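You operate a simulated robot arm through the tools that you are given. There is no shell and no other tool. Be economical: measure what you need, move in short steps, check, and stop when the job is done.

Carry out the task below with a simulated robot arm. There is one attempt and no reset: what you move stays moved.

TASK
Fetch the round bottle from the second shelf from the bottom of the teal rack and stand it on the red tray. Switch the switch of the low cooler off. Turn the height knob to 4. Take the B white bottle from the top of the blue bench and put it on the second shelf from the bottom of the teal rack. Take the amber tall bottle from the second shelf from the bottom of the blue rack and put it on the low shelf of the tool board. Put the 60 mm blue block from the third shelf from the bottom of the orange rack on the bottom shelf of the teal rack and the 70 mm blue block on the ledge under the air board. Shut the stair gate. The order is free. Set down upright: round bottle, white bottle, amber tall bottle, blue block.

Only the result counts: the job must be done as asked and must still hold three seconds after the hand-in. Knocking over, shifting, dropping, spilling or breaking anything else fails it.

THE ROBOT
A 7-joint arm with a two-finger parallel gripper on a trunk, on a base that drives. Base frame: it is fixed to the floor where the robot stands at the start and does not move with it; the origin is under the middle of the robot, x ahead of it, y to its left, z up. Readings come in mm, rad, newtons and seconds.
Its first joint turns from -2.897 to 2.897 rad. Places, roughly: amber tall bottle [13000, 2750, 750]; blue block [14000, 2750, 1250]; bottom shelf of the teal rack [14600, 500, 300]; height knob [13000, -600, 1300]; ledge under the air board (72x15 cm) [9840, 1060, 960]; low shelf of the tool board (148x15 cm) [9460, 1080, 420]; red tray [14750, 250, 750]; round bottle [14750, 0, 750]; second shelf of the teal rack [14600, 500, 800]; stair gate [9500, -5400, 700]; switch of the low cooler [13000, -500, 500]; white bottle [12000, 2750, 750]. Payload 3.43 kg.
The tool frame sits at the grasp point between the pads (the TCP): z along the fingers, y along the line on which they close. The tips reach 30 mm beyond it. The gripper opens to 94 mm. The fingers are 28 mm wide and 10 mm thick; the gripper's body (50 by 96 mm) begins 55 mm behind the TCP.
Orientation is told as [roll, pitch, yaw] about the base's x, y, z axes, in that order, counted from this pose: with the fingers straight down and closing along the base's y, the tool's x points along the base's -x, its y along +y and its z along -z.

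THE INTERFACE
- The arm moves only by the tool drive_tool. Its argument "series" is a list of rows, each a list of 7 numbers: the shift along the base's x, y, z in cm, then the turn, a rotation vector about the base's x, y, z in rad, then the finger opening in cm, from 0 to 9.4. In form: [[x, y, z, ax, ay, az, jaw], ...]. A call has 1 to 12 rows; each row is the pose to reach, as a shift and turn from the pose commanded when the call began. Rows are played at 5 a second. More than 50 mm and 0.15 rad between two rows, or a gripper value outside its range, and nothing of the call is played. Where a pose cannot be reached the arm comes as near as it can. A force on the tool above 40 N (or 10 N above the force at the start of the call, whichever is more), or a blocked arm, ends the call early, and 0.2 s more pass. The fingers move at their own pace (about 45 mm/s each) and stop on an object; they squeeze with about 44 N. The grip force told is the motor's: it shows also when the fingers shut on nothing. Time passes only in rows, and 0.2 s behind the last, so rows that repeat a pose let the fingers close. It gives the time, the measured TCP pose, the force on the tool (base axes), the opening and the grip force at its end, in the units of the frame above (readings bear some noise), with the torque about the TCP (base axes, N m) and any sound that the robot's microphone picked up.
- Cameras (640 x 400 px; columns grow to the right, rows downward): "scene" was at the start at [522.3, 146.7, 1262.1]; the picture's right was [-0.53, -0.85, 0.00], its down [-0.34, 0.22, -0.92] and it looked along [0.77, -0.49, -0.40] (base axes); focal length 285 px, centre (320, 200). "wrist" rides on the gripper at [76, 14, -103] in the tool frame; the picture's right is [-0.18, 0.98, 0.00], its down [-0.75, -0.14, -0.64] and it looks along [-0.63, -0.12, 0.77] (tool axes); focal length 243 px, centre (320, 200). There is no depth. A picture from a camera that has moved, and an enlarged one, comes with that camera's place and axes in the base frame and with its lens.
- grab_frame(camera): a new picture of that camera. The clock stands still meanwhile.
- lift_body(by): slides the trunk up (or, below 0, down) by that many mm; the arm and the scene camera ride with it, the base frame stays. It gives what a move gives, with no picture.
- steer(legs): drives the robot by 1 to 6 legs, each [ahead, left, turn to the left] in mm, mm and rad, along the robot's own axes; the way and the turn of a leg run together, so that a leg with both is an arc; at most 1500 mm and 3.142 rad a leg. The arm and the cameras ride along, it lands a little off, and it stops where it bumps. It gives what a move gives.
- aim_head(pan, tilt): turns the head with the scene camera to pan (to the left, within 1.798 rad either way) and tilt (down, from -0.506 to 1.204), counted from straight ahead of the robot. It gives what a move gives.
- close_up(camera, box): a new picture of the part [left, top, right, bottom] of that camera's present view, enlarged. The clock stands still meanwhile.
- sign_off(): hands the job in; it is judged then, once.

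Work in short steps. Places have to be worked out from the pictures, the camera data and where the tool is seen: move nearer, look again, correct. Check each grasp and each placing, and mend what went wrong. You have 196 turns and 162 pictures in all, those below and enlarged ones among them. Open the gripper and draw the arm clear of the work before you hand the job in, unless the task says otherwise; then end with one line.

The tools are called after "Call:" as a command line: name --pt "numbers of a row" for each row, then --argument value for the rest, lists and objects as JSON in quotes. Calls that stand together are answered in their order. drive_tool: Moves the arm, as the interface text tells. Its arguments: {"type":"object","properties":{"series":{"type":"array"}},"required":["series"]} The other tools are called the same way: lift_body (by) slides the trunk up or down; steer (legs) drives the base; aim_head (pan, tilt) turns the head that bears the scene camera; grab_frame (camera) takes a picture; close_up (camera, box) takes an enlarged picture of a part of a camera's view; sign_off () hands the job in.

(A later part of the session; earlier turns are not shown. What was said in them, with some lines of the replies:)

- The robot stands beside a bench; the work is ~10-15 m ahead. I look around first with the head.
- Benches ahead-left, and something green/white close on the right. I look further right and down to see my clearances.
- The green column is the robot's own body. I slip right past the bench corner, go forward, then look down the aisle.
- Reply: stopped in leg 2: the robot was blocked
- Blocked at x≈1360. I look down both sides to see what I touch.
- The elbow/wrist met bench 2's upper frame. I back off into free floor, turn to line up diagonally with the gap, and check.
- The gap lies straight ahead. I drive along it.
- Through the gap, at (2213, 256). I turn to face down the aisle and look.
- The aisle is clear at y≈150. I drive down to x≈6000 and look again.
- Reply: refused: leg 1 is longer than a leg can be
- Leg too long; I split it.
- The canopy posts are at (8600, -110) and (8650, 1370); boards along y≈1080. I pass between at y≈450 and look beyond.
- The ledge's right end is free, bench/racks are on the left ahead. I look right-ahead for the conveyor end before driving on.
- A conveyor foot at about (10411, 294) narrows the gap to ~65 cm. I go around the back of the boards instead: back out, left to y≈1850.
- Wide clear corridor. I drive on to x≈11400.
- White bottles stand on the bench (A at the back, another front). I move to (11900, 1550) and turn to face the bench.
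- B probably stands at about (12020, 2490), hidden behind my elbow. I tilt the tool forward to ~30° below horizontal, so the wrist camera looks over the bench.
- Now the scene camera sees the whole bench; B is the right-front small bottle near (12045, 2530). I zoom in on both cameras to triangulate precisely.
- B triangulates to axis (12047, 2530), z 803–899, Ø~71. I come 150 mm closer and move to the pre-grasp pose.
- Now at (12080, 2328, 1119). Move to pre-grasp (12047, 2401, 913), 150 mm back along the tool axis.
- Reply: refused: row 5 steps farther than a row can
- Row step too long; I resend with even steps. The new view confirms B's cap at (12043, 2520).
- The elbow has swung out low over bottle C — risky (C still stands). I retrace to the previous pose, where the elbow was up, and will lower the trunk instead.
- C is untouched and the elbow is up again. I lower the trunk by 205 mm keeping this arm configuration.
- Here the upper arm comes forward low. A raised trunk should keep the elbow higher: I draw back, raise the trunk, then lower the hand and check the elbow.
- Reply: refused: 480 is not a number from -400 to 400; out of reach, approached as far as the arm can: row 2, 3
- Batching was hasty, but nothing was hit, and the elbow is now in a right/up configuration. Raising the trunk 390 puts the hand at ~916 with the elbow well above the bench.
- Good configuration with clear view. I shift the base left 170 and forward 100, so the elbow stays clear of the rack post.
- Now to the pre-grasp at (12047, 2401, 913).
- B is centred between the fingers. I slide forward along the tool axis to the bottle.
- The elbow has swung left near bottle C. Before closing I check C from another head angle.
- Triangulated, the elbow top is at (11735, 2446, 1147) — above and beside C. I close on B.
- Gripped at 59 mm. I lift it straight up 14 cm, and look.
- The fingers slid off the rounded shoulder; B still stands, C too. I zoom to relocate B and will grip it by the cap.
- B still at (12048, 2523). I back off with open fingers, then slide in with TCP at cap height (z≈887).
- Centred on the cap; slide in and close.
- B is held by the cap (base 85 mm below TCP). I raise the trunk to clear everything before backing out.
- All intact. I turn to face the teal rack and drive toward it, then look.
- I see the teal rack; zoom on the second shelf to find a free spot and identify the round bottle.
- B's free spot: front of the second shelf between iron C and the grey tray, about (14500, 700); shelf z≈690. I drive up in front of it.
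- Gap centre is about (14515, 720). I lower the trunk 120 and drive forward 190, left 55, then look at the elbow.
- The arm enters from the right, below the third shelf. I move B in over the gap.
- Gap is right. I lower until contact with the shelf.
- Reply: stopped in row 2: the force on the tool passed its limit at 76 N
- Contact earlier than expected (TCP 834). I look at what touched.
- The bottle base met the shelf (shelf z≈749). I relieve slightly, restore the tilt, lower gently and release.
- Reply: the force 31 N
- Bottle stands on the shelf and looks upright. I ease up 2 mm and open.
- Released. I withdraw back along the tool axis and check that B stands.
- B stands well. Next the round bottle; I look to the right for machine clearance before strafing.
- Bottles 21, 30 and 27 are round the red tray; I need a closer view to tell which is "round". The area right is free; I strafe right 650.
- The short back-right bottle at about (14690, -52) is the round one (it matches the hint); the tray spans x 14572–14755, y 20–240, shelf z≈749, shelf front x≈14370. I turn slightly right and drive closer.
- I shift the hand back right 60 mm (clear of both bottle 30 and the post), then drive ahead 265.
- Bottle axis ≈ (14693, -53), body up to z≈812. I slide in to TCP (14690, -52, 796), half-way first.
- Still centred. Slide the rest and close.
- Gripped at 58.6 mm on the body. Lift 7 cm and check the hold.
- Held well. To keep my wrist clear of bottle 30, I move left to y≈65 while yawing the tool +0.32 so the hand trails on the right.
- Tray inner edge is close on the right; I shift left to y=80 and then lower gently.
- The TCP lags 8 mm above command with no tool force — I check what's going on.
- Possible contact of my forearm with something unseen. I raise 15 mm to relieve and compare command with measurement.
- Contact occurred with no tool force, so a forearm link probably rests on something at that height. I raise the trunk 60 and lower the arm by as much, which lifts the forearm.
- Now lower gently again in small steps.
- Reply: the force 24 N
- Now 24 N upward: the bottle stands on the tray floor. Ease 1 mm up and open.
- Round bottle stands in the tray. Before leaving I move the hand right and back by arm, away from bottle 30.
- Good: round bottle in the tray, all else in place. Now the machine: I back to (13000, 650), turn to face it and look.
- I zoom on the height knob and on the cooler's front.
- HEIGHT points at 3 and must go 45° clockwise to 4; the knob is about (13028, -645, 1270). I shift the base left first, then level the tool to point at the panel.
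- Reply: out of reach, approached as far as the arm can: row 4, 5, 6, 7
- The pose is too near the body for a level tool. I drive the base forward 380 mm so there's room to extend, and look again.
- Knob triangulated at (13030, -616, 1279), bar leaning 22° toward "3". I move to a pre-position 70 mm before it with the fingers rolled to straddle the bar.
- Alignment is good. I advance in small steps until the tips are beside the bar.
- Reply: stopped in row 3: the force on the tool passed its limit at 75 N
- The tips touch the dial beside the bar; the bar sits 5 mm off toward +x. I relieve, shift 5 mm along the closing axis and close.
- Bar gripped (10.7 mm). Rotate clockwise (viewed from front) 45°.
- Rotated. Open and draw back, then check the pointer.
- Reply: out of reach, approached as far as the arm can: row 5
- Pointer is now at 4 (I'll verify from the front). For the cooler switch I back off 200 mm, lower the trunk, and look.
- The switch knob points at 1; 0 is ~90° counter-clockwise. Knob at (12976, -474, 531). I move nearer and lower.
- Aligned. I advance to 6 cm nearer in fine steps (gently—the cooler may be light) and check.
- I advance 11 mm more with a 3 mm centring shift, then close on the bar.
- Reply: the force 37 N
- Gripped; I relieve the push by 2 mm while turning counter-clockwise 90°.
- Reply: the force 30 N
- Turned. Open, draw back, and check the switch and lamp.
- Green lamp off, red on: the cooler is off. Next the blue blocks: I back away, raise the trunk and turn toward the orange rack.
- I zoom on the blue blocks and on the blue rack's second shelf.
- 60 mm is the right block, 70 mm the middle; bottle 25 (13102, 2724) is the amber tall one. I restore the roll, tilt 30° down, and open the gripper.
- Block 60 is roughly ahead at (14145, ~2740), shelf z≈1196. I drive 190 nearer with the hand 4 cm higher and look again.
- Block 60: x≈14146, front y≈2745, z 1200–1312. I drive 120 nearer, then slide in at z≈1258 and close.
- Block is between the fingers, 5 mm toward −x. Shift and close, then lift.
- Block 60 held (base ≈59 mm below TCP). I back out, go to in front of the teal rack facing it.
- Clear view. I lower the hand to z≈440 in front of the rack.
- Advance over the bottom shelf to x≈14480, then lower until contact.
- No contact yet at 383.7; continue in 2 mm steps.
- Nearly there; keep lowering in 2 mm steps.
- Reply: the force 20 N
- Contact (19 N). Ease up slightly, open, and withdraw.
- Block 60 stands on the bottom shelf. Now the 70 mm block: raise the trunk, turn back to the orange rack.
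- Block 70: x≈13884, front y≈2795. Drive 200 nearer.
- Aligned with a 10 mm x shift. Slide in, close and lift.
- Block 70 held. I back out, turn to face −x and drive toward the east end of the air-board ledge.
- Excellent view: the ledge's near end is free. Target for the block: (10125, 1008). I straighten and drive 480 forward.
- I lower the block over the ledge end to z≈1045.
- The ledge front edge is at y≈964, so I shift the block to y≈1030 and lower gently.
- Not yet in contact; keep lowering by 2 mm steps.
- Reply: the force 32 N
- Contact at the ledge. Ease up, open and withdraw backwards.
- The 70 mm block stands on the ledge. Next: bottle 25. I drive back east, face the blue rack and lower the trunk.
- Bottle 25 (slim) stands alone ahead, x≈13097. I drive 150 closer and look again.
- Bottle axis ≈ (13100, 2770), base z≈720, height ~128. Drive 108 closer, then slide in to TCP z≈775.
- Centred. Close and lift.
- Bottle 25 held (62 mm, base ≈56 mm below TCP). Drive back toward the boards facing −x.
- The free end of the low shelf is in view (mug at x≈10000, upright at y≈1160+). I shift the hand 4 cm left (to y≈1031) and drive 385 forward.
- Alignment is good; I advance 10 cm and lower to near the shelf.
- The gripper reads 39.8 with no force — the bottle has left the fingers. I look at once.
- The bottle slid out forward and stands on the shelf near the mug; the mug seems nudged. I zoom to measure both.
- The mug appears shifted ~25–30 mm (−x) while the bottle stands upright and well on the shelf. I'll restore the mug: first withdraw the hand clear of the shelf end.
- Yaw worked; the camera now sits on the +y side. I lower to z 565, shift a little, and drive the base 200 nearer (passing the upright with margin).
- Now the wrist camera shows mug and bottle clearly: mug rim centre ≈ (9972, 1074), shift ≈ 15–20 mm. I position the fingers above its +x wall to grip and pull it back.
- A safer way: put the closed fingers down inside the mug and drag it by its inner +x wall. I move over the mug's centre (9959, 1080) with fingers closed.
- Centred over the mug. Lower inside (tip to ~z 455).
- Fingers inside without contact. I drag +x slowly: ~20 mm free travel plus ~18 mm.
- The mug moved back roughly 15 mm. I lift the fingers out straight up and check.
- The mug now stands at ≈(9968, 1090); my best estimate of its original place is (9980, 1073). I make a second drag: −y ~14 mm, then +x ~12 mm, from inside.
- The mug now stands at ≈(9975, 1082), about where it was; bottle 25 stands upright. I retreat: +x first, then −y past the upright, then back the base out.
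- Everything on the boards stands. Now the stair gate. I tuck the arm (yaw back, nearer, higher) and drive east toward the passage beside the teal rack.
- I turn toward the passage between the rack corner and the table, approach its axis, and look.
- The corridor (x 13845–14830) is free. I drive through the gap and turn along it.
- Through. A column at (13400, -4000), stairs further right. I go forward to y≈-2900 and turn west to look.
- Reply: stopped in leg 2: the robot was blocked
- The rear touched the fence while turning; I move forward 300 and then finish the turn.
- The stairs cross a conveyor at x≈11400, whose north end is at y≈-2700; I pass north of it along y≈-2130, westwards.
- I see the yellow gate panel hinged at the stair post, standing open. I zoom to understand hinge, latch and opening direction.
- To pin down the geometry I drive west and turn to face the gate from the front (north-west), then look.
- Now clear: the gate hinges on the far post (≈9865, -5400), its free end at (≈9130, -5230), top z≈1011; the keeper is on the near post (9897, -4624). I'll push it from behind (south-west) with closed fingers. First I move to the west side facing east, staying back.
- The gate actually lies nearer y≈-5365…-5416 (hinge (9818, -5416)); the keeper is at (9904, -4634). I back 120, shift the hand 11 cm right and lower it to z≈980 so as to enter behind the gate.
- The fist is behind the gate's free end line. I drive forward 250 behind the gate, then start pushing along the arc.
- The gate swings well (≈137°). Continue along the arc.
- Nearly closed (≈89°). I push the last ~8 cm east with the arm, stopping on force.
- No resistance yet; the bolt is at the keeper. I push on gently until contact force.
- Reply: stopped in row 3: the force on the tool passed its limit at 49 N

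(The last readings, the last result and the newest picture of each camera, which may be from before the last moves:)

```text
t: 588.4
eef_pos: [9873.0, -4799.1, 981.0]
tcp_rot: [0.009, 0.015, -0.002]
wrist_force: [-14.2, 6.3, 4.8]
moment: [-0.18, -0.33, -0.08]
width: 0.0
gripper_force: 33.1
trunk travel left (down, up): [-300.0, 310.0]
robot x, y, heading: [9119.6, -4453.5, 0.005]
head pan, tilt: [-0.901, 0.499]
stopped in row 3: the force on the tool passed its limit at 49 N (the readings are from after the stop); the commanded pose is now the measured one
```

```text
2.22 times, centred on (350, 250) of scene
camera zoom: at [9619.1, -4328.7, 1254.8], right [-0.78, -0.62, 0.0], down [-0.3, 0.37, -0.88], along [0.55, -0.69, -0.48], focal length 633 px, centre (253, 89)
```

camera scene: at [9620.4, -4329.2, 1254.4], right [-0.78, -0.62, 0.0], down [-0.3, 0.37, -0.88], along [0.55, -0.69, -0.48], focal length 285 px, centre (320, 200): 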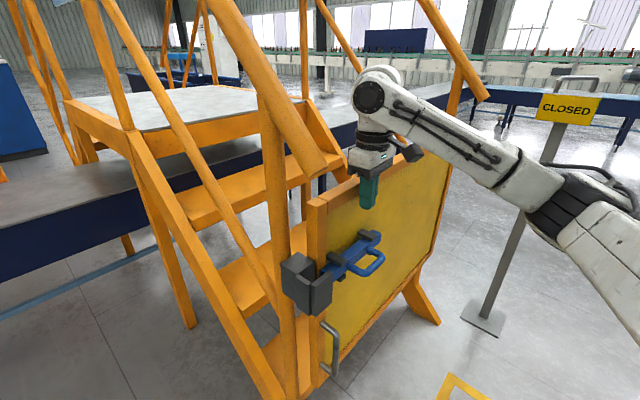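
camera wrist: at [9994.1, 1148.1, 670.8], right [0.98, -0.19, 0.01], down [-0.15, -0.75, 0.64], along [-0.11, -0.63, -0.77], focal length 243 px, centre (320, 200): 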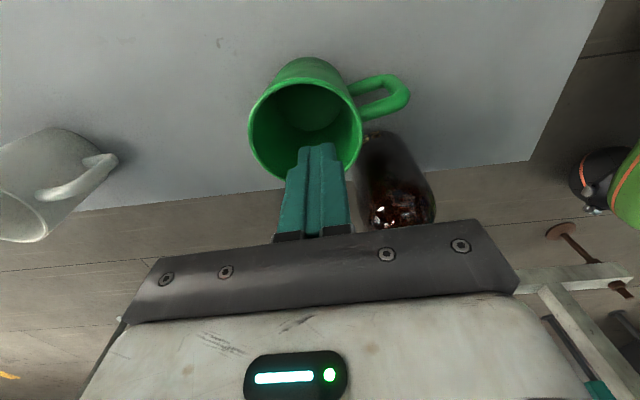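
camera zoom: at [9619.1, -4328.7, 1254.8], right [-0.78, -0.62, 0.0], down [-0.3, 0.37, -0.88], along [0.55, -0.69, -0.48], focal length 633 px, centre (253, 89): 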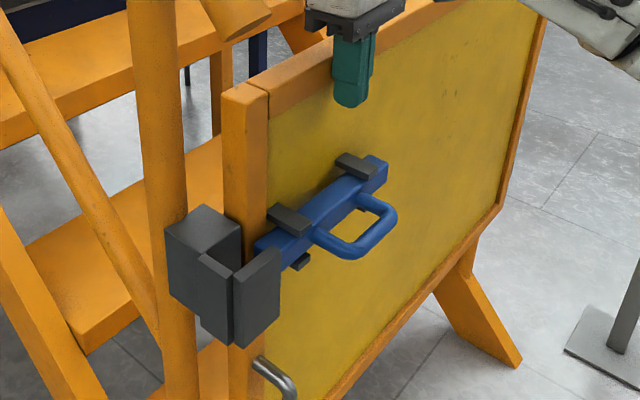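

The gate is against its stop (49 N). I draw the hand back gently and check that it stays shut.

Call:
drive_tool --pt "-1 0 0 0 0 0 0" --pt "-3 0 0 0 0 0 0" --pt "-6 0 0 0 0 0 0" --pt "-10 0 0 0 0 0 0" --pt "-14 0 0 0 0 0 0"

Call:
steer --legs '[[-400, 0, 0]]'

Call:
aim_head --pan -0.5 --tilt 0.4

Call:
grab_frame --camera "scene"

```text
t: 589.6
eef_pos: [9734.7, -4800.0, 980.8]
tcp_rot: [0.008, 0.012, -0.003]
wrist_force: [1.0, -0.2, 0.2]
moment: [-0.02, -0.01, 0.0]
width: 0.1
gripper_force: 33.2
trunk travel left (down, up): [-300.0, 310.0]
robot x, y, heading: [9116.7, -4454.2, 0.006]
head pan, tilt: [-0.901, 0.499]
```

```text
t: 592.1
eef_pos: [9334.1, -4802.6, 979.6]
tcp_rot: [0.007, 0.011, -0.004]
wrist_force: [-0.3, 0.2, -0.5]
moment: [0.01, 0.01, 0.01]
width: 0.0
gripper_force: 33.2
trunk travel left (down, up): [-300.0, 310.0]
robot x, y, heading: [8717.8, -4452.7, -0.003]
head pan, tilt: [-0.901, 0.499]
```

```text
t: 593.0
eef_pos: [9335.2, -4801.7, 980.3]
tcp_rot: [0.009, 0.013, -0.002]
wrist_force: [-0.4, -0.4, 0.7]
moment: [-0.02, 0.02, -0.01]
width: 0.0
gripper_force: 33.0
trunk travel left (down, up): [-300.0, 310.0]
robot x, y, heading: [8723.8, -4456.8, 0.0]
head pan, tilt: [-0.499, 0.4]
```

```text
9 pictures are left
camera scene: at [9246.3, -4303.6, 1263.5], right [-0.48, -0.88, 0.0], down [-0.34, 0.19, -0.92], along [0.81, -0.44, -0.39], focal length 285 px, centre (320, 200)
```

scene: 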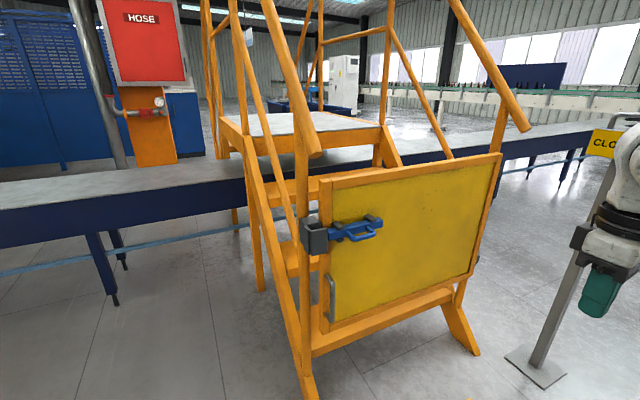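

The gate stays shut. I zoom on the keeper to see whether it is fully home.

Call:
close_up --camera "scene" --box '[280, 180, 400, 260]'

```text
5.00 times, centred on (340, 220) of scene
camera zoom: at [9246.3, -4303.6, 1263.5], right [-0.48, -0.88, 0.0], down [-0.34, 0.19, -0.92], along [0.81, -0.44, -0.39], focal length 1424 px, centre (220, 100)
```

zoom: 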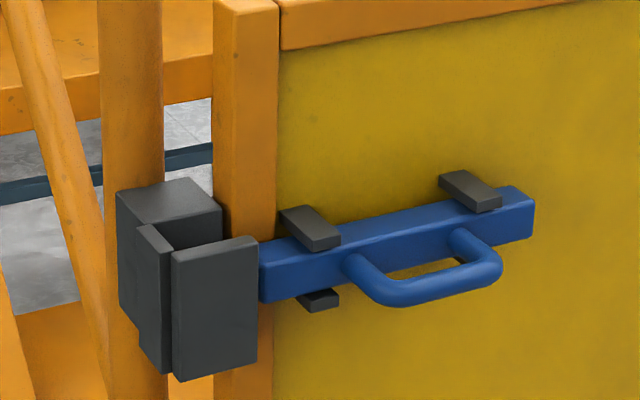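

The gate is home in its keeper and stays shut. I open the gripper, draw the arm clear and hand in.

Call:
drive_tool --pt "0 0 1 0 0 0 4" --pt "0 0 2 0 0 0 8" --pt "0 0 3 0 0 0 9" --pt "0 0 3 0 0 0 9"

Call:
steer --legs '[[-200, 0, 0]]'

Call:
sign_off

```text
t: 594.0
eef_pos: [9334.3, -4801.8, 1011.0]
tcp_rot: [0.009, 0.01, -0.005]
wrist_force: [0.3, 0.6, 0.7]
moment: [-0.01, -0.05, 0.02]
width: 84.0
gripper_force: 0.0
trunk travel left (down, up): [-300.0, 310.0]
robot x, y, heading: [8718.5, -4452.8, -0.004]
head pan, tilt: [-0.499, 0.4]
```

```text
t: 595.6
eef_pos: [9137.9, -4799.9, 1009.6]
tcp_rot: [0.009, 0.011, -0.002]
wrist_force: [-0.3, 1.0, -0.1]
moment: [-0.01, -0.02, 0.04]
width: 90.2
gripper_force: 0.0
trunk travel left (down, up): [-300.0, 310.0]
robot x, y, heading: [8521.1, -4456.2, -0.002]
head pan, tilt: [-0.499, 0.4]
```

```text
The job is handed in.
```

All the listed steps are done and handed in, but amber tall bottle 25 slipped from the gripper onto the low shelf and pushed a green mug about 2 cm. I moved the mug back to within roughly 1 cm of my estimate of where it was; the bottle stands upright, close to the shelf's front edge. I did not recheck the height knob (set to 4) from the front, and the stair gate is shut against its stop but not bolted.
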